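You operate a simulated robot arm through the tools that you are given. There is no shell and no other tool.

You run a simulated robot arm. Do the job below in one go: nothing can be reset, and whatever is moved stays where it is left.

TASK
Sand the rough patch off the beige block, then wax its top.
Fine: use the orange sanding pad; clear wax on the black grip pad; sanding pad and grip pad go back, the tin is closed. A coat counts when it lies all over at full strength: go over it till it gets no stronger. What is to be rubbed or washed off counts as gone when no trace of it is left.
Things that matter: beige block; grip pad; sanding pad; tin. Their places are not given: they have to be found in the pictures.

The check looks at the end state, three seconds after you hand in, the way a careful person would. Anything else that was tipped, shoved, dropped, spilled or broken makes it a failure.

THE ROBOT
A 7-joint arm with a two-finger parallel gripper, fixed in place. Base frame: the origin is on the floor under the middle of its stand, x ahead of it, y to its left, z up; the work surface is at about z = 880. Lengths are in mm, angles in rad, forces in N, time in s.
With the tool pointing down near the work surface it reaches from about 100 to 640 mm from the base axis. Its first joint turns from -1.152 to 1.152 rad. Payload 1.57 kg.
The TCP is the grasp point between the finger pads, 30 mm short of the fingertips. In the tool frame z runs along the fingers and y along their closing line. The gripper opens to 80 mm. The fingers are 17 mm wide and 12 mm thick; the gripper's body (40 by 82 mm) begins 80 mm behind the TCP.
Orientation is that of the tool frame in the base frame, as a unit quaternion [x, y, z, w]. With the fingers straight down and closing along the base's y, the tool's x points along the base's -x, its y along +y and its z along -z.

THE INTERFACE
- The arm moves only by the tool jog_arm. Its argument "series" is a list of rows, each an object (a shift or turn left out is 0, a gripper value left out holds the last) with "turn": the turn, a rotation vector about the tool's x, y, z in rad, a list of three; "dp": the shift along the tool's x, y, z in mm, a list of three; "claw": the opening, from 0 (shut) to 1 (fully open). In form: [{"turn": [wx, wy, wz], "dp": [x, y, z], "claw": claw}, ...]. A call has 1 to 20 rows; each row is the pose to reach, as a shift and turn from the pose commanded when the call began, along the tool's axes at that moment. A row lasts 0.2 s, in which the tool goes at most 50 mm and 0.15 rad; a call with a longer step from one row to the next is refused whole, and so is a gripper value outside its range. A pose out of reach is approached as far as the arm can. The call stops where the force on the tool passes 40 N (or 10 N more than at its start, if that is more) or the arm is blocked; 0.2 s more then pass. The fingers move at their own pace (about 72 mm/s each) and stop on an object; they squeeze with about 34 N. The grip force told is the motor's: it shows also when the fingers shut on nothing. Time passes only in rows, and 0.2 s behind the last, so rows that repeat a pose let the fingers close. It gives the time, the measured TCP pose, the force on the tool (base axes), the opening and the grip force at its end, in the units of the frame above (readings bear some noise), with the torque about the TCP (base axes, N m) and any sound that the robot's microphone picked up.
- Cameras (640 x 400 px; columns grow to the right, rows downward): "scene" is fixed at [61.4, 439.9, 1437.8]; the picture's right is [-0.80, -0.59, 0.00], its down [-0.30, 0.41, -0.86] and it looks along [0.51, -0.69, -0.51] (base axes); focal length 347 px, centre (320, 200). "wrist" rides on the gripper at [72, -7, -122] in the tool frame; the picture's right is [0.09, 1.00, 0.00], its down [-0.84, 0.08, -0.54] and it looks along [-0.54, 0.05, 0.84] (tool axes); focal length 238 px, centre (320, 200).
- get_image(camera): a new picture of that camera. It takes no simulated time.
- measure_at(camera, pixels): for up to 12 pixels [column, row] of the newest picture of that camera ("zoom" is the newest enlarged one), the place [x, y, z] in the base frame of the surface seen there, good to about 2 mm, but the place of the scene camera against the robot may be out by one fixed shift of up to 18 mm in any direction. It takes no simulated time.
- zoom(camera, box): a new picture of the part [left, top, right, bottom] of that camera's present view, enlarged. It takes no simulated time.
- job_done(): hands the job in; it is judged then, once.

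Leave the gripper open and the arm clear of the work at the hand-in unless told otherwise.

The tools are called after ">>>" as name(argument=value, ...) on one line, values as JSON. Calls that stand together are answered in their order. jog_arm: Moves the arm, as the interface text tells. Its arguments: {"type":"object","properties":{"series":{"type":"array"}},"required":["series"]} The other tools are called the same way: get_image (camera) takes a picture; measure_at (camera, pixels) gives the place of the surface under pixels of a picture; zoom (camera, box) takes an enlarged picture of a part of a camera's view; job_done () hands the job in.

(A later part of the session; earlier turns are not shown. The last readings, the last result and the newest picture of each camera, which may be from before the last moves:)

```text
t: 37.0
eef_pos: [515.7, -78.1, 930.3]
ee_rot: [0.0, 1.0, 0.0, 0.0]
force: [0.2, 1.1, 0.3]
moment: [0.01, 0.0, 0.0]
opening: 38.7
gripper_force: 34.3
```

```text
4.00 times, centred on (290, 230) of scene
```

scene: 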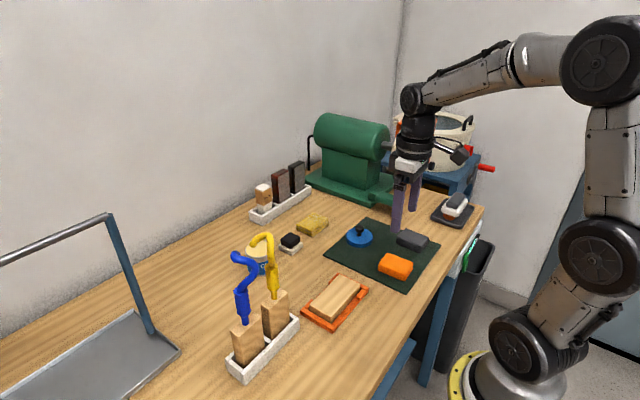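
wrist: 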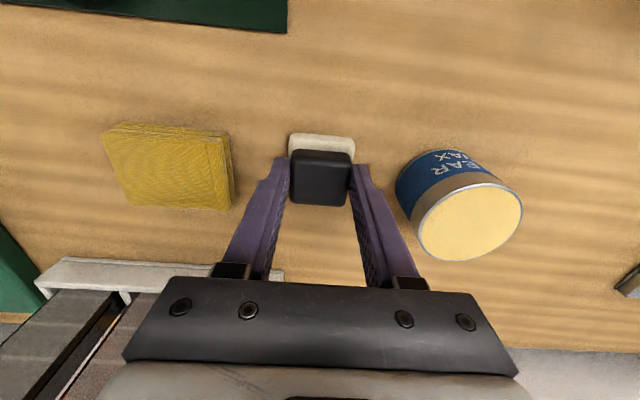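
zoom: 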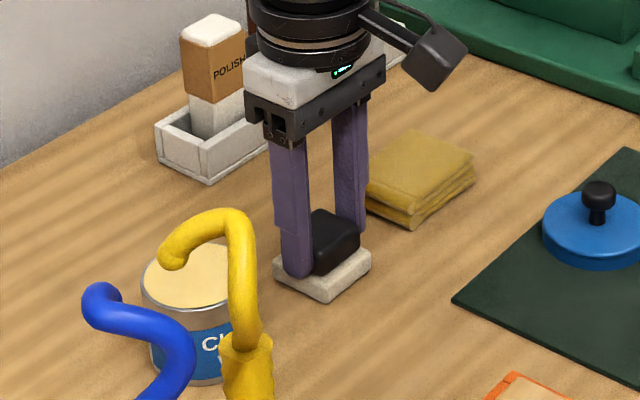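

The grip is held (opening 38.7, 34 N). I'll lift straight up 90 mm and move over the tin's middle (530, 15).

>>> jog_arm(series=[{"dp": [0, 0, -15], "claw": 0}, {"dp": [0, 0, -50]}, {"dp": [0, 0, -90]}, {"dp": [-4, 31, -90]}, {"dp": [-8, 62, -90]}, {"dp": [-12, 93, -90]}, {"dp": [-12, 93, -90]}])

>>> get_image(camera="wrist")

>>> zoom(camera="scene", box=[210, 180, 350, 290])

```text
t: 38.6
eef_pos: [529.2, 15.9, 1017.9]
ee_rot: [0.0, 1.0, 0.0, 0.0]
force: [-1.1, -0.6, -0.5]
moment: [-0.01, 0.0, 0.02]
opening: 38.8
gripper_force: 33.7
```

```text
taken
```

wrist: 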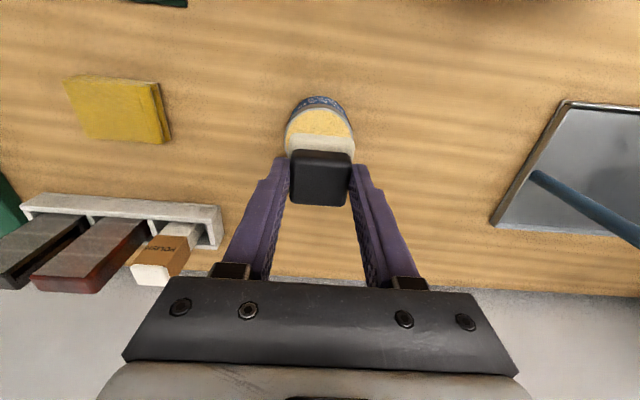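

```text
3.64 times, centred on (280, 235) of scene
```

zoom: 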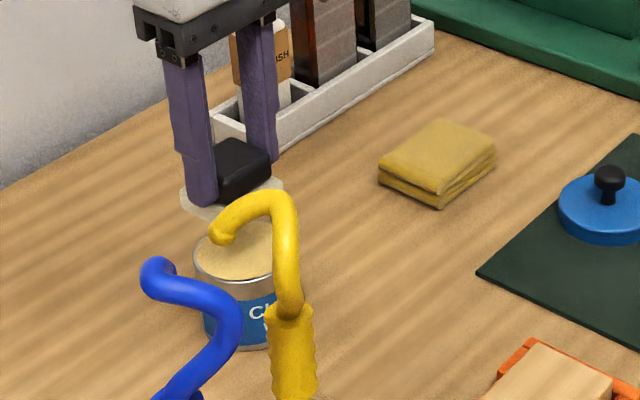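

The felt hangs centred over the wax. I'll lower to just above it, then in small steps.

>>> jog_arm(series=[{"dp": [0, 0, 12], "claw": 0}, {"dp": [0, 0, 24]}, {"dp": [0, 0, 29]}, {"dp": [0, 0, 30]}, {"dp": [0, 0, 30]}])

>>> jog_arm(series=[{"dp": [0, 0, 1], "claw": 0}, {"dp": [0, 0, 1]}])

```text
t: 39.8
eef_pos: [528.5, 14.8, 988.9]
ee_rot: [0.0, 1.0, 0.0, 0.001]
force: [0.1, 0.4, 0.0]
moment: [-0.03, 0.0, -0.03]
opening: 38.7
gripper_force: 33.8
```

```text
t: 40.4
eef_pos: [530.0, 13.8, 988.5]
ee_rot: [-0.001, 1.0, -0.001, 0.0]
force: [0.4, 0.6, 0.3]
moment: [-0.01, 0.0, -0.03]
opening: 38.6
gripper_force: 34.1
```

Not touching yet. I'll continue in 1 mm steps.

>>> jog_arm(series=[{"dp": [0, 0, 1], "claw": 0}, {"dp": [0, 0, 1]}])

>>> jog_arm(series=[{"dp": [0, 0, 0.8], "claw": 0}, {"dp": [0, 0, 0.8]}])

```text
t: 41.0
eef_pos: [529.9, 14.3, 987.9]
ee_rot: [0.0, 1.0, -0.001, 0.0]
force: [0.1, 0.0, -0.1]
moment: [0.02, -0.02, -0.04]
opening: 38.6
gripper_force: 34.0
```

```text
t: 41.6
eef_pos: [530.2, 14.3, 985.3]
ee_rot: [0.0, 1.0, 0.0, 0.0]
force: [0.0, 0.5, 0.1]
moment: [0.0, 0.01, -0.02]
opening: 38.7
gripper_force: 34.4
```

>>> jog_arm(series=[{"dp": [0, 0, 0.8], "claw": 0}, {"dp": [0, 0, 0.8]}])

>>> zoom(camera="scene", box=[210, 200, 310, 290])

```text
t: 42.2
eef_pos: [529.7, 15.0, 986.4]
ee_rot: [0.0, 1.0, 0.0, 0.0]
force: [0.3, 0.3, 0.3]
moment: [0.01, 0.0, -0.01]
opening: 38.7
gripper_force: 33.4
```

```text
4.44 times, centred on (260, 245) of scene
```

zoom: 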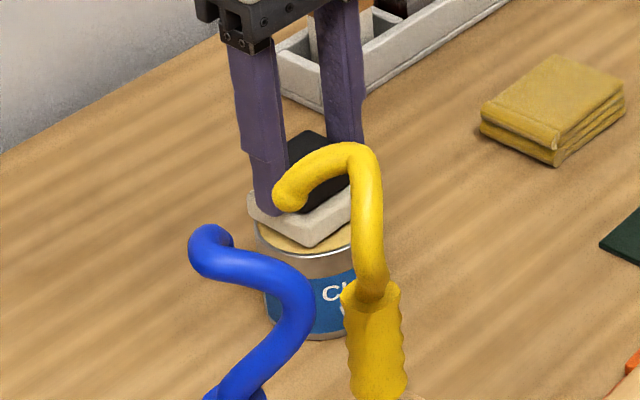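

It's nearly touching now. I'll take one more small step, twice.

>>> jog_arm(series=[{"dp": [0, 0, 1], "claw": 0}, {"dp": [0, 0, 1]}])

>>> jog_arm(series=[{"dp": [0, 0, 0.8], "claw": 0}, {"dp": [0, 0, 0.8]}])

```text
t: 42.8
eef_pos: [530.0, 13.7, 985.4]
ee_rot: [0.0, 1.0, 0.001, 0.0]
force: [-0.5, 1.0, -0.9]
moment: [0.0, 0.02, -0.02]
opening: 38.8
gripper_force: 34.2
```

```text
t: 43.4
eef_pos: [530.8, 15.4, 985.8]
ee_rot: [-0.001, 1.0, 0.001, 0.0]
force: [0.1, 0.2, 1.2]
moment: [0.0, 0.04, 0.02]
opening: 38.4
gripper_force: 34.4
```

Contact has begun (1.2 N). One more step to press a little.

>>> jog_arm(series=[{"dp": [0, 0, 0.8], "claw": 0}, {"dp": [0, 0, 0.8]}, {"dp": [0, 0, 0.8]}])

>>> zoom(camera="scene", box=[210, 200, 310, 290])

```text
t: 44.2
eef_pos: [530.4, 15.3, 985.2]
ee_rot: [0.0, 1.0, 0.0, 0.002]
force: [-2.0, -0.1, 8.9]
moment: [0.04, 0.15, 0.01]
opening: 38.7
gripper_force: 33.8
```

```text
4.44 times, centred on (260, 245) of scene
```

zoom: 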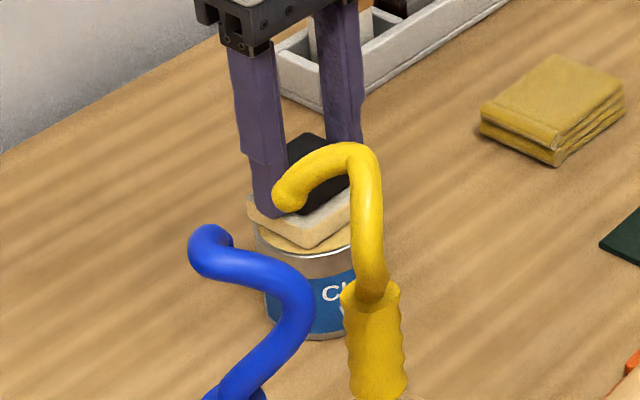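

8.9 N of press, and the felt's sides have turned creamy: it has taken wax. I'll hold a moment, lift, and carry it over the block.

>>> jog_arm(series=[{"dp": [0, 0, 0], "claw": 0}, {"dp": [0, 0, 0]}, {"dp": [0, 0, 0]}, {"dp": [0, 0, -10]}, {"dp": [0, 0, -35]}, {"dp": [25, -2, -60]}, {"dp": [65, -5, -60]}, {"dp": [105, -8, -60]}, {"dp": [145, -12, -60]}, {"dp": [175, -15, -60]}, {"dp": [200, -16, -60]}, {"dp": [200, -16, -50]}, {"dp": [200, -16, -50]}])

>>> get_image(camera="wrist")

>>> get_image(camera="scene")

>>> zoom(camera="scene", box=[240, 200, 400, 330])

```text
t: 47.0
eef_pos: [329.8, -0.2, 1032.7]
ee_rot: [0.0, 1.0, -0.001, 0.001]
force: [-0.5, 0.3, -0.5]
moment: [0.03, 0.02, -0.02]
opening: 38.7
gripper_force: 34.5
```

```text
taken
```

wrist: 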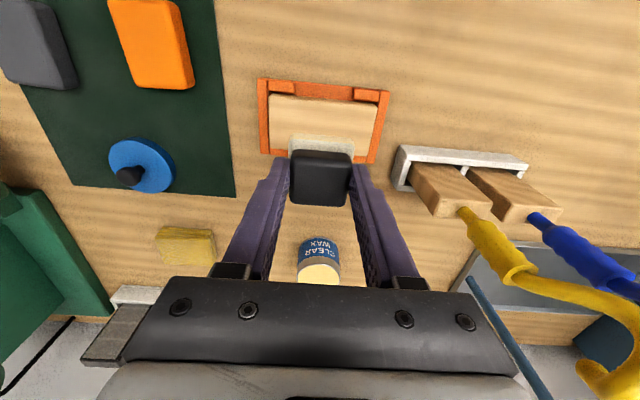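

```text
taken
```

scene: 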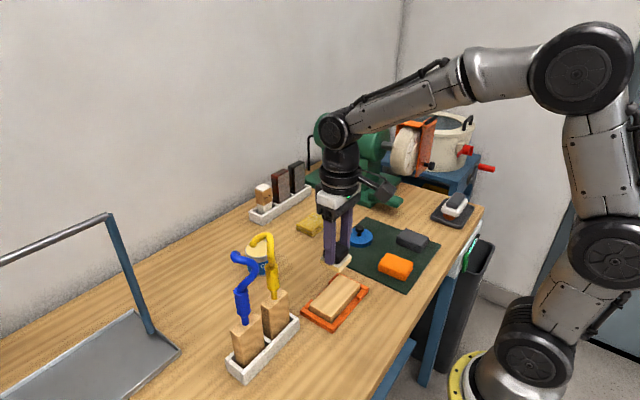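

```text
3.08 times, centred on (320, 265) of scene
```

zoom: 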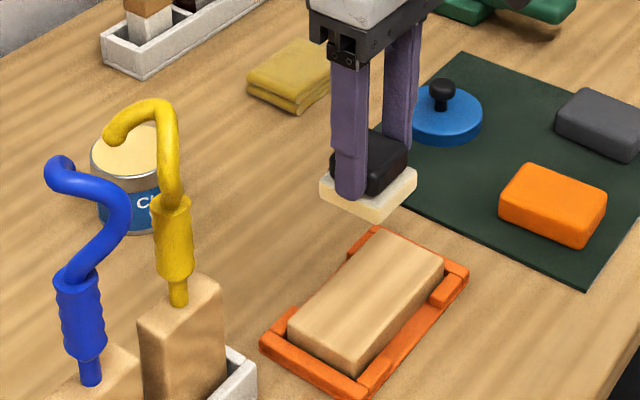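

The felt's bottom is coated. The block is 50 mm wide and the felt 45, so I'll use two lanes (x≈323 and x≈336). I'll lower onto the first lane.

>>> jog_arm(series=[{"dp": [6, 0, 30], "claw": 0}, {"dp": [7, 0, 55]}, {"dp": [7, 0, 70]}, {"dp": [7, 0, 74]}, {"dp": [7, 0, 74]}])

>>> jog_arm(series=[{"dp": [0, 0, 1], "claw": 0}, {"dp": [0, 0, 1]}])

>>> jog_arm(series=[{"dp": [0, 0, 1], "claw": 0}, {"dp": [0, 0, 1]}])

```text
t: 48.2
eef_pos: [323.3, -2.1, 959.9]
ee_rot: [-0.001, 1.0, -0.001, 0.0]
force: [-0.7, 0.3, -0.6]
moment: [0.01, 0.02, -0.02]
opening: 38.9
gripper_force: 34.1
```

```text
t: 48.8
eef_pos: [322.9, -1.7, 959.3]
ee_rot: [-0.001, 1.0, 0.0, 0.0]
force: [-0.3, 0.1, 0.1]
moment: [-0.03, -0.02, -0.01]
opening: 38.3
gripper_force: 33.9
```

```text
t: 49.4
eef_pos: [321.9, -2.3, 957.1]
ee_rot: [0.0, 1.0, 0.0, 0.0]
force: [0.0, 0.7, 0.3]
moment: [0.0, 0.02, 0.02]
opening: 38.6
gripper_force: 34.2
```

No contact yet; more small steps.

>>> jog_arm(series=[{"dp": [0, 0, 1], "claw": 0}, {"dp": [0, 0, 1]}])

>>> jog_arm(series=[{"dp": [0, 0, 0.8], "claw": 0}, {"dp": [0, 0, 0.8]}])

```text
t: 50.0
eef_pos: [322.9, -1.7, 956.2]
ee_rot: [0.0, 1.0, 0.0, 0.0]
force: [-0.1, -0.8, -0.6]
moment: [-0.03, -0.01, -0.01]
opening: 38.8
gripper_force: 33.8
```

```text
t: 50.6
eef_pos: [323.7, -2.3, 956.2]
ee_rot: [0.0, 1.0, 0.0, 0.001]
force: [-0.7, -0.6, -0.3]
moment: [0.02, 0.0, 0.07]
opening: 38.7
gripper_force: 33.8
```

>>> jog_arm(series=[{"dp": [0, 0, 0.8], "claw": 0}, {"dp": [0, 0, 0.8]}])

>>> zoom(camera="scene", box=[280, 240, 400, 340])

```text
t: 51.2
eef_pos: [322.3, -0.8, 955.2]
ee_rot: [0.0, 1.0, 0.0, 0.001]
force: [-0.3, 0.4, 0.2]
moment: [-0.02, -0.02, 0.0]
opening: 38.6
gripper_force: 34.0
```

```text
4.00 times, centred on (340, 290) of scene
```

zoom: 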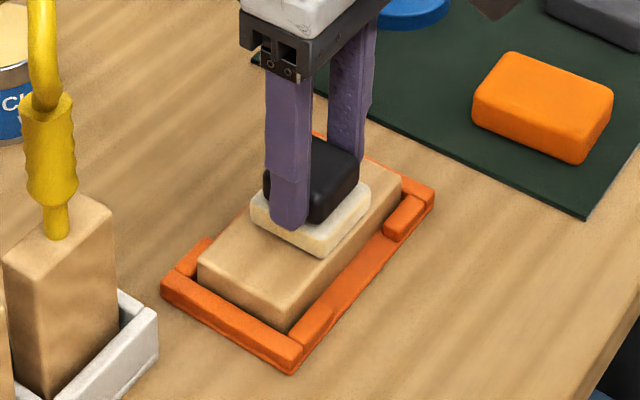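

Nearly there by the picture. Two more small steps.

>>> jog_arm(series=[{"dp": [0, 0, 0.8], "claw": 0}, {"dp": [0, 0, 0.8]}])

>>> jog_arm(series=[{"dp": [0, 0, 0.6], "claw": 0}, {"dp": [0, 0, 0.6]}])

```text
t: 51.8
eef_pos: [322.6, 0.3, 953.7]
ee_rot: [0.001, 1.0, 0.0, 0.001]
force: [0.0, 0.7, -0.9]
moment: [0.02, 0.0, 0.03]
opening: 38.4
gripper_force: 34.2
```

```text
t: 52.4
eef_pos: [323.0, -1.4, 954.4]
ee_rot: [0.0, 1.0, 0.0, 0.0]
force: [-0.2, -0.8, 1.7]
moment: [0.0, -0.01, 0.01]
opening: 38.7
gripper_force: 34.0
```

Contact (1.7 N). A touch more for a working press, then the first strokes along y on this lane.

>>> jog_arm(series=[{"dp": [0, 0, 0.6], "claw": 0}, {"dp": [0, 0, 0.6]}])

```text
t: 53.0
eef_pos: [323.0, -0.7, 955.5]
ee_rot: [0.0, 1.0, 0.0, 0.001]
force: [-4.1, -2.0, 13.6]
moment: [-0.09, 0.14, 0.02]
opening: 38.8
gripper_force: 34.1
```

13.6 N: a good press. I'll stroke to both ends on this lane.

>>> jog_arm(series=[{"dp": [0, 9, 0], "claw": 0}, {"dp": [0, 18, 0]}, {"dp": [0, 27, 0]}, {"dp": [0, 35, 0]}, {"dp": [0, 27, 0]}, {"dp": [0, 18, 0]}, {"dp": [0, 9, 0]}, {"dp": [0, 0, 0]}, {"dp": [0, -9, 0]}, {"dp": [0, -18, 0]}, {"dp": [0, -27, 0]}, {"dp": [0, -35, 0]}, {"dp": [0, -27, 0]}, {"dp": [0, -18, 0]}, {"dp": [0, -9, 0]}, {"dp": [0, 0, 0]}])

>>> zoom(camera="scene", box=[280, 240, 400, 340])

>>> get_image(camera="wrist")

```text
t: 56.4
eef_pos: [323.6, -2.1, 953.5]
ee_rot: [0.0, 1.0, 0.0, 0.0]
force: [1.0, -10.0, 19.3]
moment: [-0.46, -0.1, -0.02]
opening: 38.6
gripper_force: 34.3
```

```text
4.00 times, centred on (340, 290) of scene
```

zoom: 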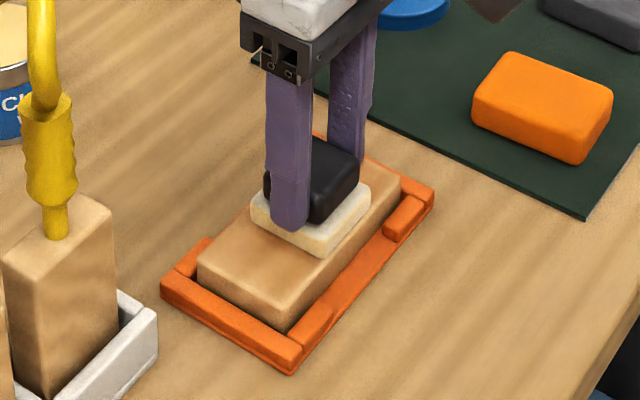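

```text
taken
```

wrist: 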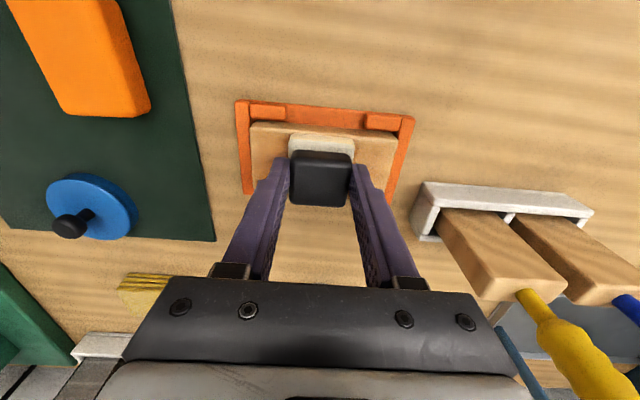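

The waxed part shows a warmer tone. Now I'll slide to the second lane (x≈336) and stroke there.

>>> jog_arm(series=[{"dp": [-7, 0, 0], "claw": 0}, {"dp": [-14, 0, 0]}, {"dp": [-14, 9, 0]}, {"dp": [-14, 18, 0]}, {"dp": [-14, 27, 0]}, {"dp": [-14, 36, 0]}, {"dp": [-14, 27, 0]}, {"dp": [-14, 18, 0]}, {"dp": [-14, 9, 0]}, {"dp": [-14, 0, 0]}, {"dp": [-14, -9, 0]}, {"dp": [-14, -18, 0]}, {"dp": [-14, -27, 0]}, {"dp": [-14, -36, 0]}, {"dp": [-14, -27, 0]}, {"dp": [-14, -18, 0]}, {"dp": [-14, -9, 0]}, {"dp": [-14, 0, 0]}])

>>> zoom(camera="scene", box=[280, 240, 400, 340])

>>> zoom(camera="wrist", box=[220, 80, 428, 210])

```text
t: 60.2
eef_pos: [335.6, -1.0, 953.0]
ee_rot: [0.0, 1.0, 0.001, -0.001]
force: [1.9, -7.0, 13.2]
moment: [-0.33, -0.11, 0.0]
opening: 38.5
gripper_force: 34.3
```

```text
4.00 times, centred on (340, 290) of scene
```

zoom: 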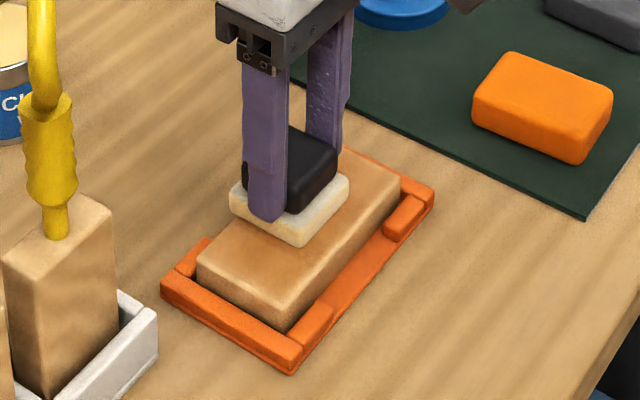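

```text
3.08 times, centred on (324, 145) of wrist
```

zoom: 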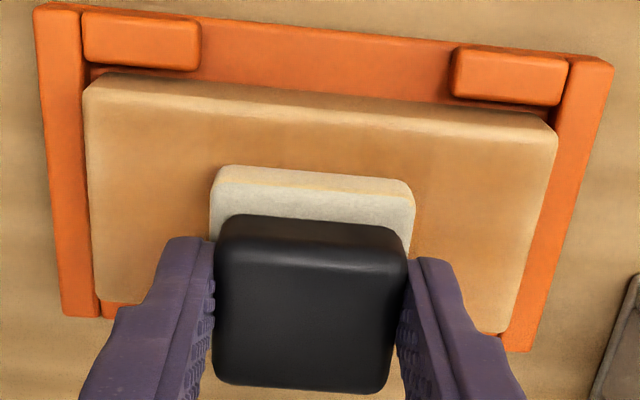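

The coat is warm in the middle but lighter near the edges, and the felt is paler, so the wax is running out. I'll lift, look at the whole top, and fetch more wax.

>>> jog_arm(series=[{"dp": [0, 0, -15], "claw": 0}, {"dp": [0, 0, -45]}, {"dp": [0, 0, -80]}, {"dp": [-40, 3, -80]}, {"dp": [-80, 6, -80]}, {"dp": [-120, 9, -80]}, {"dp": [-160, 12, -80]}, {"dp": [-193.5, 16, -75]}, {"dp": [-193.5, 16, -65]}, {"dp": [-193.5, 16, -65]}])

>>> zoom(camera="scene", box=[290, 260, 386, 330])

>>> get_image(camera="wrist")

>>> zoom(camera="scene", box=[210, 180, 350, 290])

```text
t: 62.4
eef_pos: [529.0, 15.6, 1018.7]
ee_rot: [0.0, 1.0, 0.0, 0.0]
force: [-0.5, -0.1, 0.0]
moment: [-0.02, -0.02, -0.02]
opening: 38.8
gripper_force: 33.5
```

```text
5.71 times, centred on (338, 295) of scene
```

zoom: 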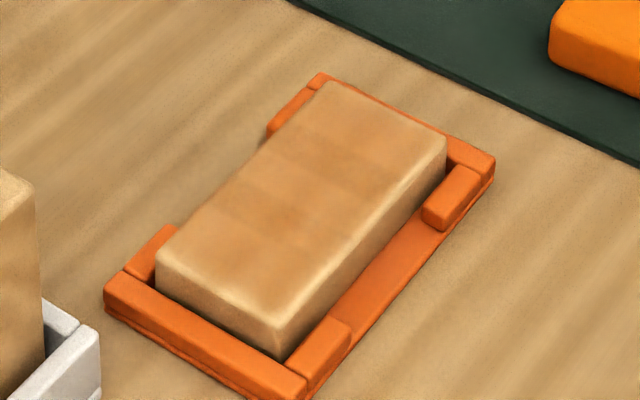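

```text
taken
```

wrist: 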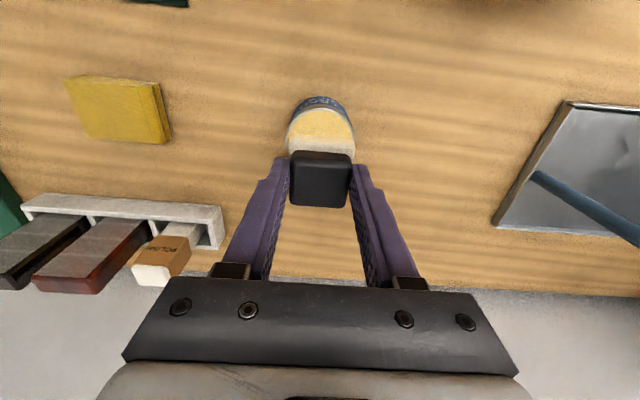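

```text
3.64 times, centred on (280, 235) of scene
```

zoom: 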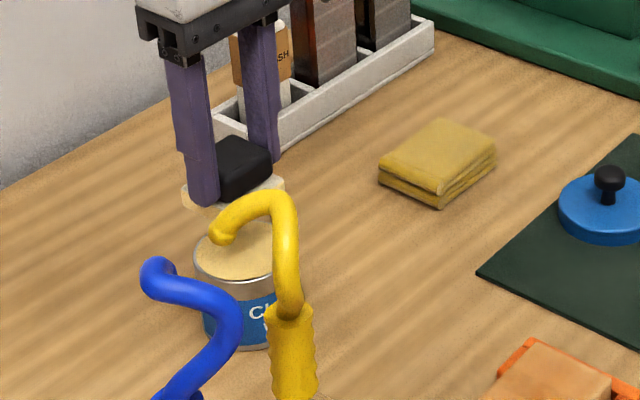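

The coat lies on most of the top but weaker along the rims. The felt is over the tin again, so I'll lower to the wax.

>>> jog_arm(series=[{"dp": [0, 0, 15], "claw": 0}, {"dp": [0, 0, 28]}, {"dp": [0, 0, 33]}, {"dp": [0, 0, 34]}, {"dp": [0, 0, 34]}])

>>> jog_arm(series=[{"dp": [0, 0, 0.7], "claw": 0}, {"dp": [0, 0, 0.7]}])

```text
t: 63.6
eef_pos: [529.7, 14.3, 984.8]
ee_rot: [0.0, 1.0, 0.001, 0.0]
force: [0.4, 0.2, 0.3]
moment: [-0.01, -0.02, 0.02]
opening: 38.5
gripper_force: 34.0
```

```text
t: 64.2
eef_pos: [530.0, 15.0, 984.4]
ee_rot: [0.0, 1.0, 0.001, 0.0]
force: [0.2, 1.0, -0.2]
moment: [-0.01, 0.02, 0.01]
opening: 38.5
gripper_force: 33.7
```

>>> jog_arm(series=[{"dp": [0, 0, 0.7], "claw": 0}, {"dp": [0, 0, 0.7]}])

>>> jog_arm(series=[{"dp": [0, 0, 0.7], "claw": 0}, {"dp": [0, 0, 0.7]}])

```text
t: 64.8
eef_pos: [529.8, 14.8, 983.8]
ee_rot: [0.001, 1.0, 0.0, 0.0]
force: [-0.8, 1.3, 1.4]
moment: [0.01, -0.02, 0.04]
opening: 38.6
gripper_force: 34.3
```

```text
t: 65.4
eef_pos: [530.5, 16.0, 983.6]
ee_rot: [0.0, 1.0, 0.0, 0.001]
force: [-2.4, 0.6, 6.4]
moment: [0.03, 0.15, -0.02]
opening: 38.6
gripper_force: 33.8
```

6.4 N: pressed. I'll hold a second, lift, and go back to the block, this time nearer its near edge (x≈317), stopping ~3 mm above.

>>> jog_arm(series=[{"dp": [0, 0, 0.3], "claw": 0}, {"dp": [0, 0, 0.3]}, {"dp": [0, 0, 0.3]}, {"dp": [0, 0, 0.3]}, {"dp": [0, 0, -10]}, {"dp": [0, 0, -40]}, {"dp": [25, -2, -60]}, {"dp": [65, -5, -60]}, {"dp": [105, -8, -60]}, {"dp": [145, -11, -60]}, {"dp": [185, -14, -50]}, {"dp": [213.5, -15, -20]}, {"dp": [213.5, -15, 10]}, {"dp": [213.5, -15, 22]}, {"dp": [213.5, -15, 26]}, {"dp": [213.5, -15, 26]}])

>>> zoom(camera="scene", box=[280, 240, 400, 340])

```text
t: 68.8
eef_pos: [316.8, -0.8, 956.5]
ee_rot: [0.0, 1.0, 0.0, 0.0]
force: [0.3, -0.7, -0.3]
moment: [0.01, -0.02, 0.01]
opening: 38.4
gripper_force: 34.1
```

```text
4.00 times, centred on (340, 290) of scene
```

zoom: 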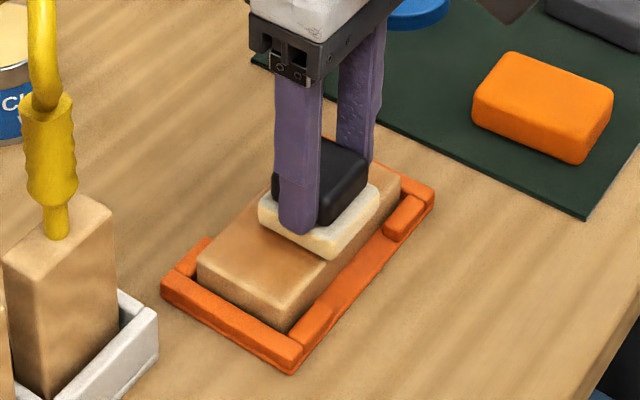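

Felt is recoated and just above the near edge. I'll lower gently to contact.

>>> jog_arm(series=[{"dp": [0, 0, 1.2], "claw": 0}, {"dp": [0, 0, 2.2]}, {"dp": [0, 0, 2.2]}])

>>> jog_arm(series=[{"dp": [0, 0, 0.6], "claw": 0}, {"dp": [0, 0, 0.6]}])

```text
t: 69.6
eef_pos: [316.6, -0.1, 953.9]
ee_rot: [0.0, 1.0, 0.0, 0.0]
force: [0.6, -0.7, 0.9]
moment: [0.01, 0.03, -0.02]
opening: 38.8
gripper_force: 34.0
```

```text
t: 70.2
eef_pos: [315.5, -1.0, 953.1]
ee_rot: [0.0, 1.0, -0.001, 0.0]
force: [-0.5, -0.5, -0.2]
moment: [0.04, 0.03, 0.0]
opening: 38.9
gripper_force: 34.4
```

>>> jog_arm(series=[{"dp": [0, 0, 0.6], "claw": 0}, {"dp": [0, 0, 0.6]}])

```text
t: 70.8
eef_pos: [316.4, -0.7, 953.5]
ee_rot: [0.001, 1.0, 0.0, 0.0]
force: [0.1, 1.1, 3.1]
moment: [0.04, -0.02, 0.0]
opening: 38.6
gripper_force: 33.4
```

Contact 3.1 N. I'll press 0.6 mm more and stroke along the near-edge lane, out past both ends.

>>> jog_arm(series=[{"dp": [0, 0, 0.6], "claw": 0}, {"dp": [0, 10, 0.6]}, {"dp": [0, 20, 0.6]}, {"dp": [0, 30, 0.6]}, {"dp": [0, 40, 0.6]}, {"dp": [0, 30, 0.6]}, {"dp": [0, 20, 0.6]}, {"dp": [0, 10, 0.6]}, {"dp": [0, 0, 0.6]}, {"dp": [0, -10, 0.6]}, {"dp": [0, -20, 0.6]}, {"dp": [0, -30, 0.6]}, {"dp": [0, -40, 0.6]}, {"dp": [0, -30, 0.6]}, {"dp": [0, -20, 0.6]}, {"dp": [0, -10, 0.6]}, {"dp": [0, 0, 0.6]}])

>>> zoom(camera="scene", box=[280, 240, 400, 340])

```text
t: 74.4
eef_pos: [317.5, -1.1, 952.1]
ee_rot: [0.0, 1.0, -0.001, 0.0]
force: [1.6, -10.0, 20.9]
moment: [-0.48, -0.15, -0.04]
opening: 38.7
gripper_force: 34.1
```

```text
4.00 times, centred on (340, 290) of scene
```

zoom: 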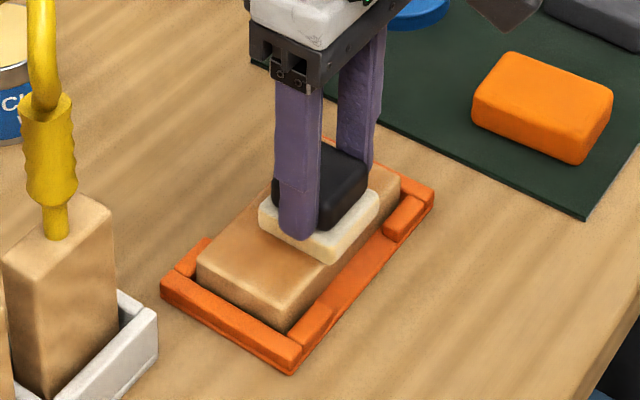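

Going well with 21 N. I'll slide over to the far-edge lane (x≈341) and stroke end to end.

>>> jog_arm(series=[{"dp": [-8, 0, 0], "claw": 0}, {"dp": [-16, 0, 0]}, {"dp": [-24, 0, 0]}, {"dp": [-24, 10, 0]}, {"dp": [-24, 20, 0]}, {"dp": [-24, 30, 0]}, {"dp": [-24, 40, 0]}, {"dp": [-24, 30, 0]}, {"dp": [-24, 20, 0]}, {"dp": [-24, 10, 0]}, {"dp": [-24, 0, 0]}, {"dp": [-24, -10, 0]}, {"dp": [-24, -20, 0]}, {"dp": [-24, -30, 0]}, {"dp": [-24, -40, 0]}, {"dp": [-24, -30, 0]}, {"dp": [-24, -20, 0]}, {"dp": [-24, -10, 0]}, {"dp": [-24, 0, 0]}])

>>> zoom(camera="scene", box=[280, 240, 400, 340])

>>> zoom(camera="wrist", box=[220, 80, 428, 210])

```text
t: 78.4
eef_pos: [340.8, -1.2, 951.6]
ee_rot: [0.0, 1.0, 0.0, 0.001]
force: [1.3, -5.5, 10.6]
moment: [-0.24, 0.03, 0.03]
opening: 38.8
gripper_force: 33.8
```

```text
4.00 times, centred on (340, 290) of scene
```

zoom: 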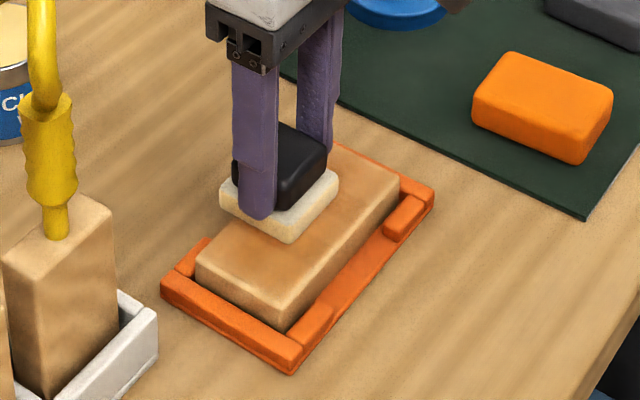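

```text
3.08 times, centred on (324, 145) of wrist
```

zoom: 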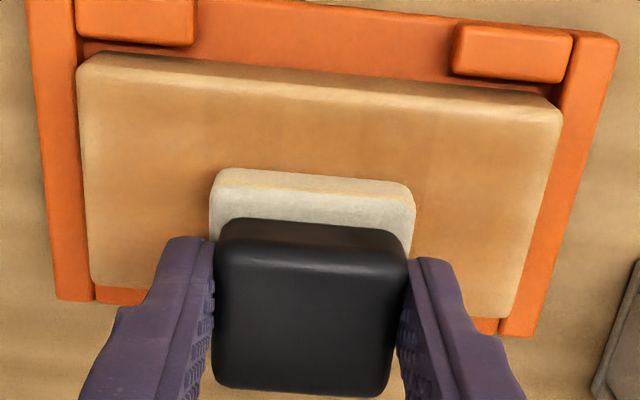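

The rim of the top still looks paler than the middle. I'll lift off and look at the whole top from the scene camera while going back for more wax.

>>> jog_arm(series=[{"dp": [0, 0, -15], "claw": 0}, {"dp": [0, 0, -45]}, {"dp": [0, 0, -80]}, {"dp": [-40, 3, -80]}, {"dp": [-80, 6, -80]}, {"dp": [-120, 9, -80]}, {"dp": [-160, 12, -80]}, {"dp": [-189.5, 16, -75]}, {"dp": [-189.5, 16, -65]}, {"dp": [-189.5, 16, -65]}])

>>> zoom(camera="scene", box=[300, 265, 380, 325])

```text
t: 80.6
eef_pos: [531.8, 17.1, 1016.8]
ee_rot: [0.0, 1.0, 0.0, 0.001]
force: [0.0, -0.2, 0.6]
moment: [0.0, -0.02, 0.0]
opening: 38.6
gripper_force: 34.4
```

```text
6.67 times, centred on (340, 295) of scene
```

zoom: 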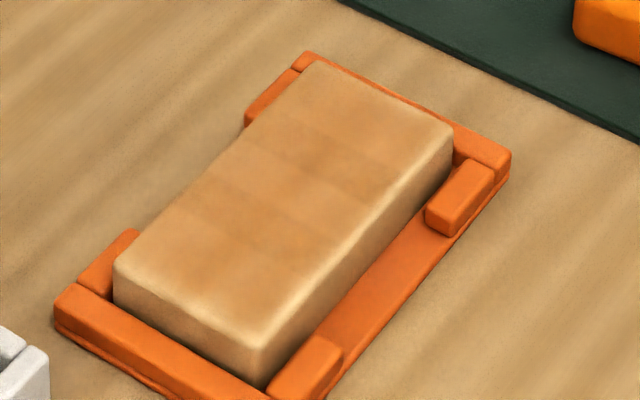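

The middle is a deep warm tone; the near edge and ends are still weaker. I'll dip again, then work the edges with more overlap.

>>> jog_arm(series=[{"dp": [0, 0, 15], "claw": 0}, {"dp": [0, 0, 28]}, {"dp": [0, 0, 33]}, {"dp": [0, 0, 34]}, {"dp": [0, 0, 34]}])

>>> jog_arm(series=[{"dp": [0, 0, 0.7], "claw": 0}, {"dp": [0, 0, 0.7]}])

>>> jog_arm(series=[{"dp": [0, 0, 0.7], "claw": 0}, {"dp": [0, 0, 0.7]}])

```text
t: 81.8
eef_pos: [529.6, 16.3, 982.3]
ee_rot: [0.0, 1.0, 0.0, 0.0]
force: [0.5, -1.1, 0.0]
moment: [0.01, 0.03, 0.02]
opening: 38.3
gripper_force: 34.0
```

```text
t: 82.4
eef_pos: [530.4, 15.2, 982.1]
ee_rot: [0.0, 1.0, 0.0, 0.0]
force: [-0.2, 0.5, -0.1]
moment: [0.0, -0.01, 0.0]
opening: 38.7
gripper_force: 34.7
```

```text
t: 83.0
eef_pos: [529.7, 16.3, 981.9]
ee_rot: [0.0, 1.0, -0.001, 0.001]
force: [1.2, -2.2, 2.6]
moment: [-0.08, 0.0, -0.01]
opening: 38.7
gripper_force: 33.7
```

2.6 N; I'll press a little more, hold, then travel back to the near edge (x≈312).

>>> jog_arm(series=[{"dp": [0, 0, 0.7], "claw": 0}, {"dp": [0, 0, 0.7]}, {"dp": [0, 0, 0.7]}, {"dp": [0, 0, 0.7]}, {"dp": [0, 0, -10]}, {"dp": [0, 0, -40]}, {"dp": [25, -2, -60]}, {"dp": [65, -5, -60]}, {"dp": [105, -8, -60]}, {"dp": [145, -11, -60]}, {"dp": [185, -14, -50]}, {"dp": [218, -16.3, -20]}, {"dp": [218, -16.3, 10]}, {"dp": [218, -16.3, 24]}, {"dp": [218, -16.3, 28]}, {"dp": [218, -16.3, 28]}])

>>> jog_arm(series=[{"dp": [0, 0, 0.8], "claw": 0}, {"dp": [0, 0, 1.6]}, {"dp": [0, 0, 1.6]}])

```text
t: 86.4
eef_pos: [312.4, 0.1, 953.5]
ee_rot: [0.0, 1.0, 0.0, 0.0]
force: [-1.1, -0.8, -0.6]
moment: [0.0, 0.0, 0.03]
opening: 38.5
gripper_force: 33.8
```

```text
t: 87.2
eef_pos: [313.0, -0.6, 952.1]
ee_rot: [0.001, 1.0, 0.0, 0.0]
force: [-0.1, -0.4, 3.0]
moment: [0.01, -0.04, -0.01]
opening: 38.5
gripper_force: 34.2
```

Contact. Pressing and stroking along the near edge, well past both ends.

>>> jog_arm(series=[{"dp": [0, 0, 0.7], "claw": 0}, {"dp": [0, 11, 0.7]}, {"dp": [0, 22, 0.7]}, {"dp": [0, 33, 0.7]}, {"dp": [0, 43, 0.7]}, {"dp": [0, 33, 0.7]}, {"dp": [0, 22, 0.7]}, {"dp": [0, 11, 0.7]}, {"dp": [0, 0, 0.7]}, {"dp": [0, -11, 0.7]}, {"dp": [0, -22, 0.7]}, {"dp": [0, -33, 0.7]}, {"dp": [0, -43, 0.7]}, {"dp": [-8, -43, 0.7]}, {"dp": [-17, -43, 0.7]}, {"dp": [-26, -43, 0.7]}, {"dp": [-34, -43, 0.7]}])

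```text
t: 90.8
eef_pos: [347.6, -43.6, 952.5]
ee_rot: [-0.001, 1.0, 0.0, -0.001]
force: [-7.4, -0.8, 13.9]
moment: [-0.02, 0.36, 0.08]
opening: 38.5
gripper_force: 34.2
```

Now along the far edge from the −y end to the +y end, then back across the +y end.

>>> jog_arm(series=[{"dp": [0, 11, 0], "claw": 0}, {"dp": [0, 22, 0]}, {"dp": [0, 33, 0]}, {"dp": [0, 44, 0]}, {"dp": [0, 55, 0]}, {"dp": [0, 66, 0]}, {"dp": [0, 77, 0]}, {"dp": [0, 86, 0]}, {"dp": [8, 86, 0]}, {"dp": [17, 86, 0]}, {"dp": [26, 86, 0]}, {"dp": [34, 86, 0]}, {"dp": [34, 77, 0]}, {"dp": [34, 66, 0]}, {"dp": [34, 55, 0]}, {"dp": [34, 43, 0]}])

>>> zoom(camera="wrist", box=[220, 80, 428, 210])

>>> zoom(camera="scene", box=[280, 240, 400, 340])

```text
t: 94.2
eef_pos: [311.6, -2.0, 952.2]
ee_rot: [0.001, 1.0, 0.0, 0.001]
force: [0.5, 1.0, 1.0]
moment: [0.01, -0.04, 0.0]
opening: 38.6
gripper_force: 33.4
```

```text
3.08 times, centred on (324, 145) of wrist
```

zoom: 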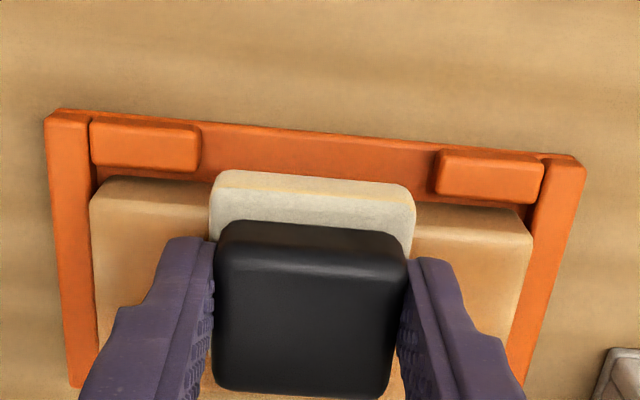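

```text
4.00 times, centred on (340, 290) of scene
```

zoom: 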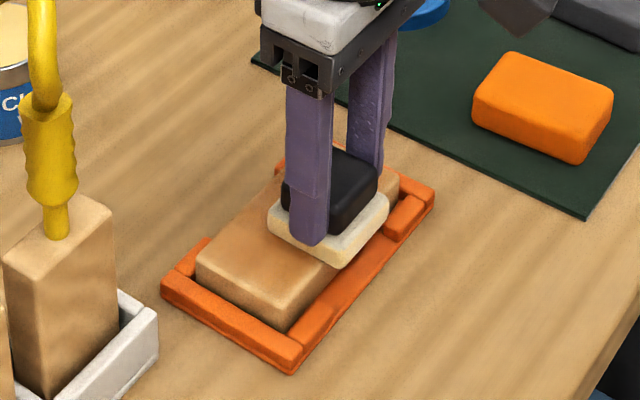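

The press has dropped to 1 N here. I'll lift and look at the whole top again, going to the tin.

>>> jog_arm(series=[{"dp": [0, 0, -15], "claw": 0}, {"dp": [0, 0, -45]}, {"dp": [0, 0, -80]}, {"dp": [-40, 3, -80]}, {"dp": [-80, 6, -80]}, {"dp": [-120, 9, -80]}, {"dp": [-160, 12, -80]}, {"dp": [-195, 16, -75]}, {"dp": [-218, 15.5, -65]}, {"dp": [-218, 15.5, -65]}])

>>> zoom(camera="scene", box=[300, 265, 380, 325])

>>> get_image(camera="wrist")

```text
t: 96.4
eef_pos: [529.4, 15.1, 1018.0]
ee_rot: [0.0, 1.0, -0.001, 0.0]
force: [-0.6, -0.2, 0.1]
moment: [-0.01, 0.02, -0.01]
opening: 38.7
gripper_force: 33.6
```

```text
6.67 times, centred on (340, 295) of scene
```

zoom: 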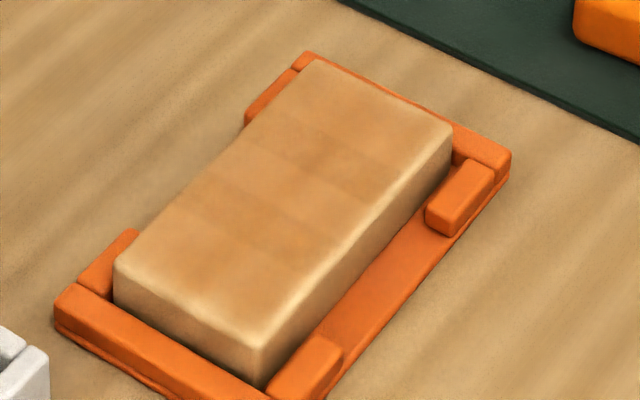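

```text
taken
```

wrist: 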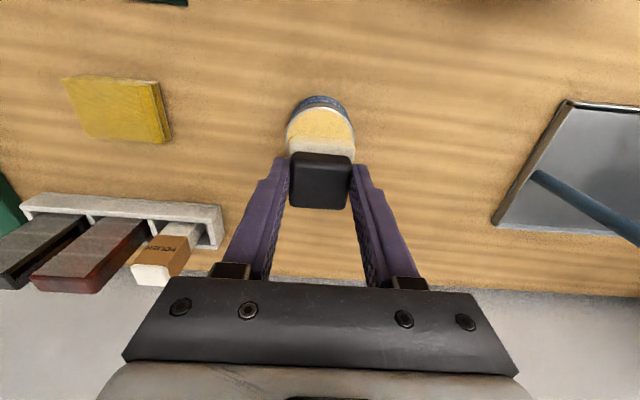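

The coat is more even, but faint bands and a paler rim remain, so it isn't full yet. Dipping again.

>>> jog_arm(series=[{"dp": [0, 0, 15], "claw": 0}, {"dp": [0, 0, 28]}, {"dp": [0, 0, 33]}, {"dp": [0, 0, 34.5]}, {"dp": [0, 0, 34.5]}])

>>> jog_arm(series=[{"dp": [0, 0, 0.7], "claw": 0}, {"dp": [0, 0, 0.7]}])

>>> jog_arm(series=[{"dp": [0, 0, 0.7], "claw": 0}, {"dp": [0, 0, 0.7]}])

```text
t: 97.6
eef_pos: [530.7, 14.9, 982.2]
ee_rot: [0.0, 1.0, 0.0, -0.001]
force: [-0.3, 0.7, 0.9]
moment: [-0.02, -0.02, 0.03]
opening: 38.8
gripper_force: 34.2
```

```text
t: 98.2
eef_pos: [530.6, 15.3, 982.2]
ee_rot: [-0.001, 1.0, -0.001, 0.002]
force: [1.6, 0.8, 5.3]
moment: [0.0, -0.02, -0.01]
opening: 38.6
gripper_force: 34.7
```

```text
t: 98.8
eef_pos: [531.2, 14.3, 982.1]
ee_rot: [-0.001, 1.0, 0.0, 0.001]
force: [0.9, 0.6, 11.4]
moment: [0.03, -0.02, 0.02]
opening: 38.6
gripper_force: 34.5
```

11.4 N press. Holding, then back to the block's near edge.

>>> jog_arm(series=[{"dp": [0, 0, 0], "claw": 0}, {"dp": [0, 0, 0]}, {"dp": [0, 0, 0]}, {"dp": [0, 0, -10]}, {"dp": [0, 0, -40]}, {"dp": [25, -2, -60]}, {"dp": [65, -5, -60]}, {"dp": [105, -8, -60]}, {"dp": [145, -11, -60]}, {"dp": [185, -14, -50]}, {"dp": [217, -15.5, -20]}, {"dp": [217, -15.5, 10]}, {"dp": [217, -15.5, 23]}, {"dp": [217, -15.5, 27]}, {"dp": [217, -15.5, 28.5]}, {"dp": [217, -15.5, 28.5]}])

>>> jog_arm(series=[{"dp": [0, 0, 0.7], "claw": 0}, {"dp": [0, 0, 0.7]}])

```text
t: 102.2
eef_pos: [313.4, -0.7, 953.9]
ee_rot: [0.0, 1.0, 0.0, 0.0]
force: [0.2, 0.4, 0.3]
moment: [0.01, 0.01, -0.01]
opening: 38.5
gripper_force: 33.7
```

```text
t: 102.8
eef_pos: [314.0, -2.2, 950.7]
ee_rot: [0.0, 1.0, 0.0, 0.0]
force: [-1.4, 0.3, 2.4]
moment: [0.0, 0.0, 0.03]
opening: 38.7
gripper_force: 33.7
```

Contact. Now a serpentine over the whole top in several lanes, starting along the near edge.

>>> jog_arm(series=[{"dp": [0, 0, 1.1], "claw": 0}, {"dp": [0, 11, 1.1]}, {"dp": [0, 22, 1.1]}, {"dp": [0, 33, 1.1]}, {"dp": [0, 43, 1.1]}, {"dp": [0, 32, 1.1]}, {"dp": [0, 21, 1.1]}, {"dp": [0, 10, 1.1]}, {"dp": [0, -1, 1.1]}, {"dp": [0, -12, 1.1]}, {"dp": [0, -23, 1.1]}, {"dp": [0, -34, 1.1]}, {"dp": [0, -43, 1.1]}, {"dp": [-9, -43, 1.1]}, {"dp": [-9, -32, 1.1]}, {"dp": [-9, -21, 1.1]}, {"dp": [-9, -10, 1.1]}, {"dp": [-9, 1, 1.1]}, {"dp": [-9, 12, 1.1]}, {"dp": [-9, 23, 1.1]}])

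>>> jog_arm(series=[{"dp": [0, 10, 0], "claw": 0}, {"dp": [0, 20, 0]}, {"dp": [-9, 20, 0]}, {"dp": [-9, 9, 0]}, {"dp": [-9, -2, 0]}, {"dp": [-9, -13, 0]}, {"dp": [-9, -24, 0]}, {"dp": [-9, -35, 0]}, {"dp": [-9, -46, 0]}, {"dp": [-9, -57, 0]}, {"dp": [-9, -66, 0]}, {"dp": [-18, -66, 0]}, {"dp": [-25, -66, 0]}, {"dp": [-25, -55, 0]}, {"dp": [-25, -44, 0]}, {"dp": [-25, -33, 0]}, {"dp": [-25, -22, 0]}, {"dp": [-25, -11, 0]}, {"dp": [-25, 0, 0]}, {"dp": [-25, 11, 0]}])

```text
t: 105.7
eef_pos: [315.7, -43.1, 952.1]
ee_rot: [-0.001, 1.0, 0.0, -0.004]
force: [-0.8, 1.3, 7.2]
moment: [0.03, -0.12, 0.01]
opening: 38.7
gripper_force: 33.8
stopped in row 14: the force on the tool passed its limit at 48 N (the readings are from after the stop); the commanded pose is now the measured one
```

```text
t: 109.4
eef_pos: [340.5, -73.9, 952.3]
ee_rot: [-0.003, 1.0, -0.007, -0.002]
force: [-1.9, -12.4, 1.0]
moment: [-0.51, 0.09, -0.05]
opening: 38.7
gripper_force: 33.8
stopped in row 18: the force on the tool passed its limit at 50 N (the readings are from after the stop); the commanded pose is now the measured one
```

I should not have chained those two calls: the first stopped early at the −y end (force limit), so the second ran shifted and the felt went off the block's end and bumped against it coming back. I'll look before anything else.

>>> get_image(camera="scene")

>>> zoom(camera="scene", box=[280, 240, 400, 340])

>>> get_image(camera="wrist")

```text
taken
```

scene: 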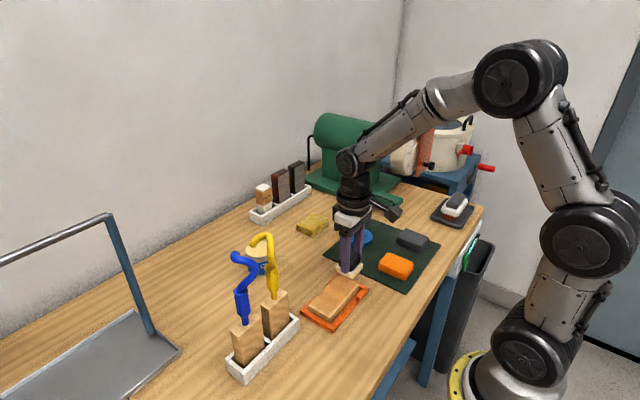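

```text
4.00 times, centred on (340, 290) of scene
```

zoom: 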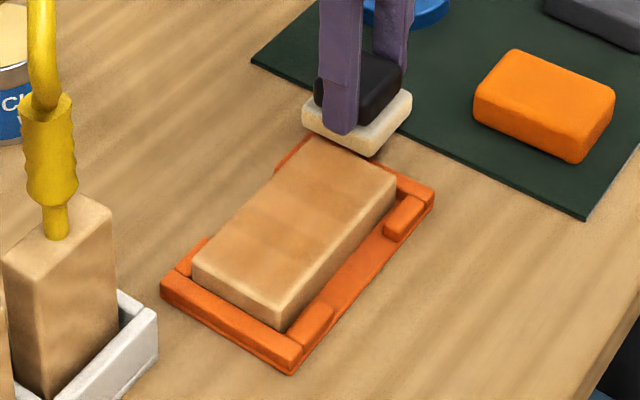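

```text
taken
```

wrist: 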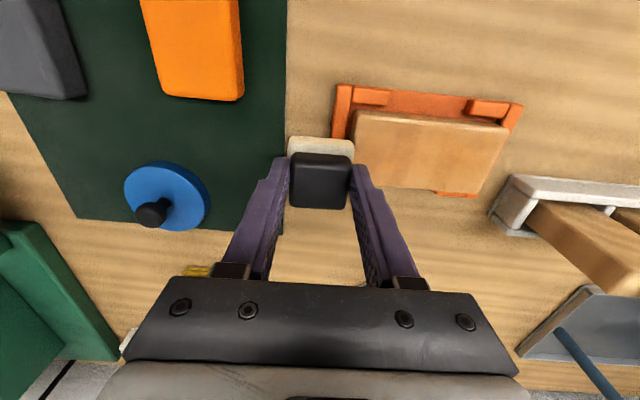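

The holder stands where it was, and the block slid only a few millimetres inside it toward the +y bar. I'll lift the felt straight up and re-measure everything before continuing.

>>> jog_arm(series=[{"dp": [0, -2, 0], "claw": 0}, {"dp": [0, -2, -15]}, {"dp": [0, -2, -50]}, {"dp": [0, -2, -80]}, {"dp": [0, -2, -80]}])

>>> get_image(camera="wrist")

>>> zoom(camera="scene", box=[280, 230, 440, 340])

```text
t: 110.6
eef_pos: [342.2, -71.7, 1032.2]
ee_rot: [-0.002, 1.0, -0.007, -0.002]
force: [0.5, 0.2, -0.6]
moment: [-0.04, 0.02, 0.03]
opening: 38.6
gripper_force: 33.6
```

```text
taken
```

wrist: 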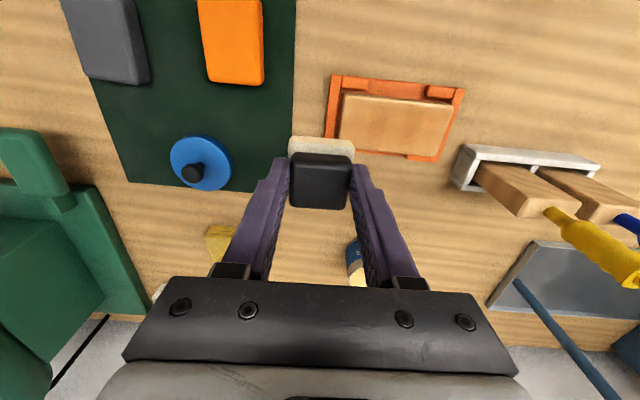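

```text
3.64 times, centred on (360, 285) of scene
```

zoom: 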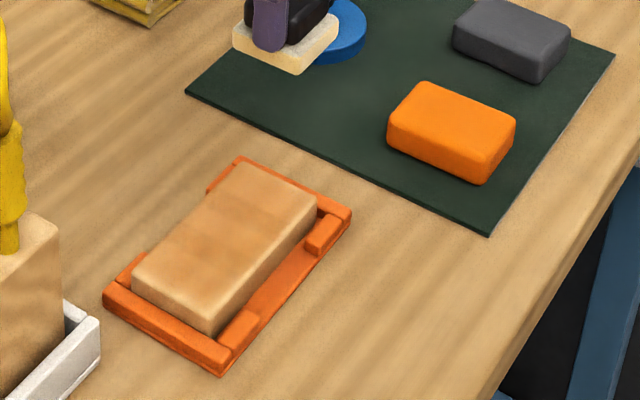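

The tool is tilted by ~0.014 rad after the stop; I'll level it again. First, measure block, holder, and orange pad from here.

>>> zoom(camera="wrist", box=[300, 60, 492, 180])

>>> measure_at(camera="wrist", pixels=[[345, 98], [450, 110], [445, 148], [342, 138], [398, 122], [334, 78], [460, 92], [327, 135], [436, 159], [235, 40], [212, 75], [262, 78]])

```text
3.33 times, centred on (396, 120) of wrist
```

zoom: 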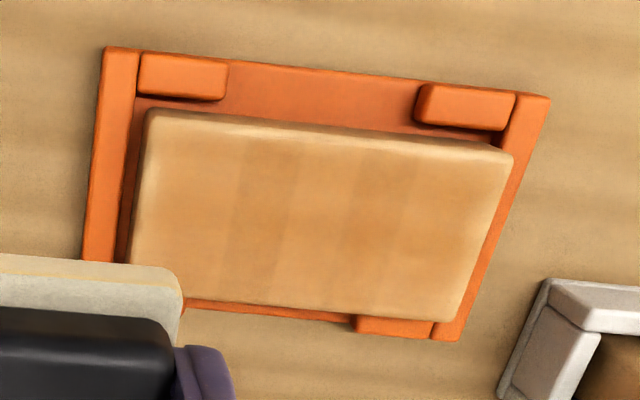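

```text
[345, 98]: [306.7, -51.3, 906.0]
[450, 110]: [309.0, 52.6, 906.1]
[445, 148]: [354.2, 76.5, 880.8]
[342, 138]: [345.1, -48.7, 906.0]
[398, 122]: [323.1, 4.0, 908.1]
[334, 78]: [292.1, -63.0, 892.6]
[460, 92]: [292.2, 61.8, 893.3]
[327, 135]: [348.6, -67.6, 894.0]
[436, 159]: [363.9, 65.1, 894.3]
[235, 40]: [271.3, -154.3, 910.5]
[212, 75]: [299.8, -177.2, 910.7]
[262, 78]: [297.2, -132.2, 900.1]
```

Block: x≈306–354, y≈−51…+55, still flat in the holder; the orange pad is within 2 mm of where I set it. I'll level the tool and go back high over the block's middle.

>>> jog_arm(series=[{"dp": [3, 20, 0], "turn": [-0.005, -0.002, 0.002], "claw": 0}, {"dp": [6, 40, 0], "turn": [-0.01, -0.003, 0.003]}, {"dp": [9, 60, 0], "turn": [-0.013, -0.004, 0.004]}, {"dp": [11.3, 75.8, 20], "turn": [-0.013, -0.004, 0.004]}, {"dp": [11.3, 75.8, 50], "turn": [-0.013, -0.004, 0.004]}, {"dp": [11.3, 75.8, 65], "turn": [-0.013, -0.004, 0.004]}, {"dp": [11.3, 75.8, 65], "turn": [-0.013, -0.004, 0.004]}])

>>> jog_arm(series=[{"dp": [0, 0, 0], "claw": 0}])

>>> jog_arm(series=[{"dp": [0, 0, 0], "claw": 0}])

>>> get_image(camera="wrist")

>>> zoom(camera="scene", box=[280, 240, 400, 340])

```text
t: 112.2
eef_pos: [330.9, 2.0, 965.6]
ee_rot: [-0.001, 1.0, 0.001, 0.0]
force: [0.2, 0.0, -0.8]
moment: [0.02, 0.02, 0.01]
opening: 38.4
gripper_force: 34.1
```

```text
t: 112.6
eef_pos: [330.5, 2.9, 965.3]
ee_rot: [-0.001, 1.0, 0.0, 0.001]
force: [0.1, -0.6, -0.3]
moment: [-0.04, -0.01, 0.03]
opening: 38.5
gripper_force: 33.8
```

```text
t: 113.0
eef_pos: [329.7, 2.5, 966.0]
ee_rot: [-0.001, 1.0, 0.0, 0.0]
force: [-0.1, 0.2, -0.1]
moment: [-0.02, -0.02, 0.0]
opening: 38.4
gripper_force: 34.1
```

```text
taken
```

wrist: 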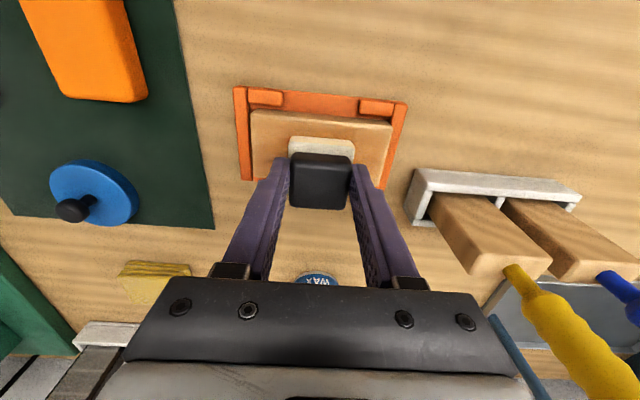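

```text
4.00 times, centred on (340, 290) of scene
```

zoom: 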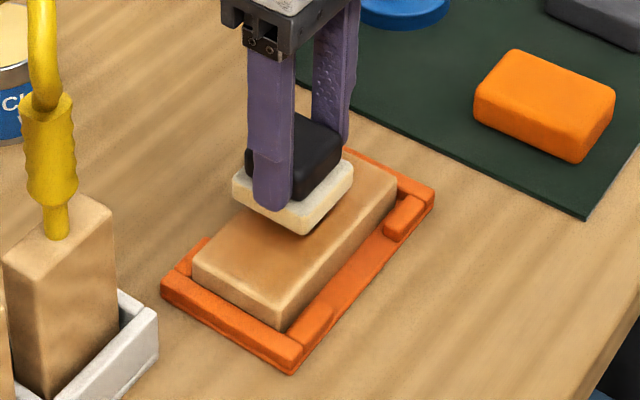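

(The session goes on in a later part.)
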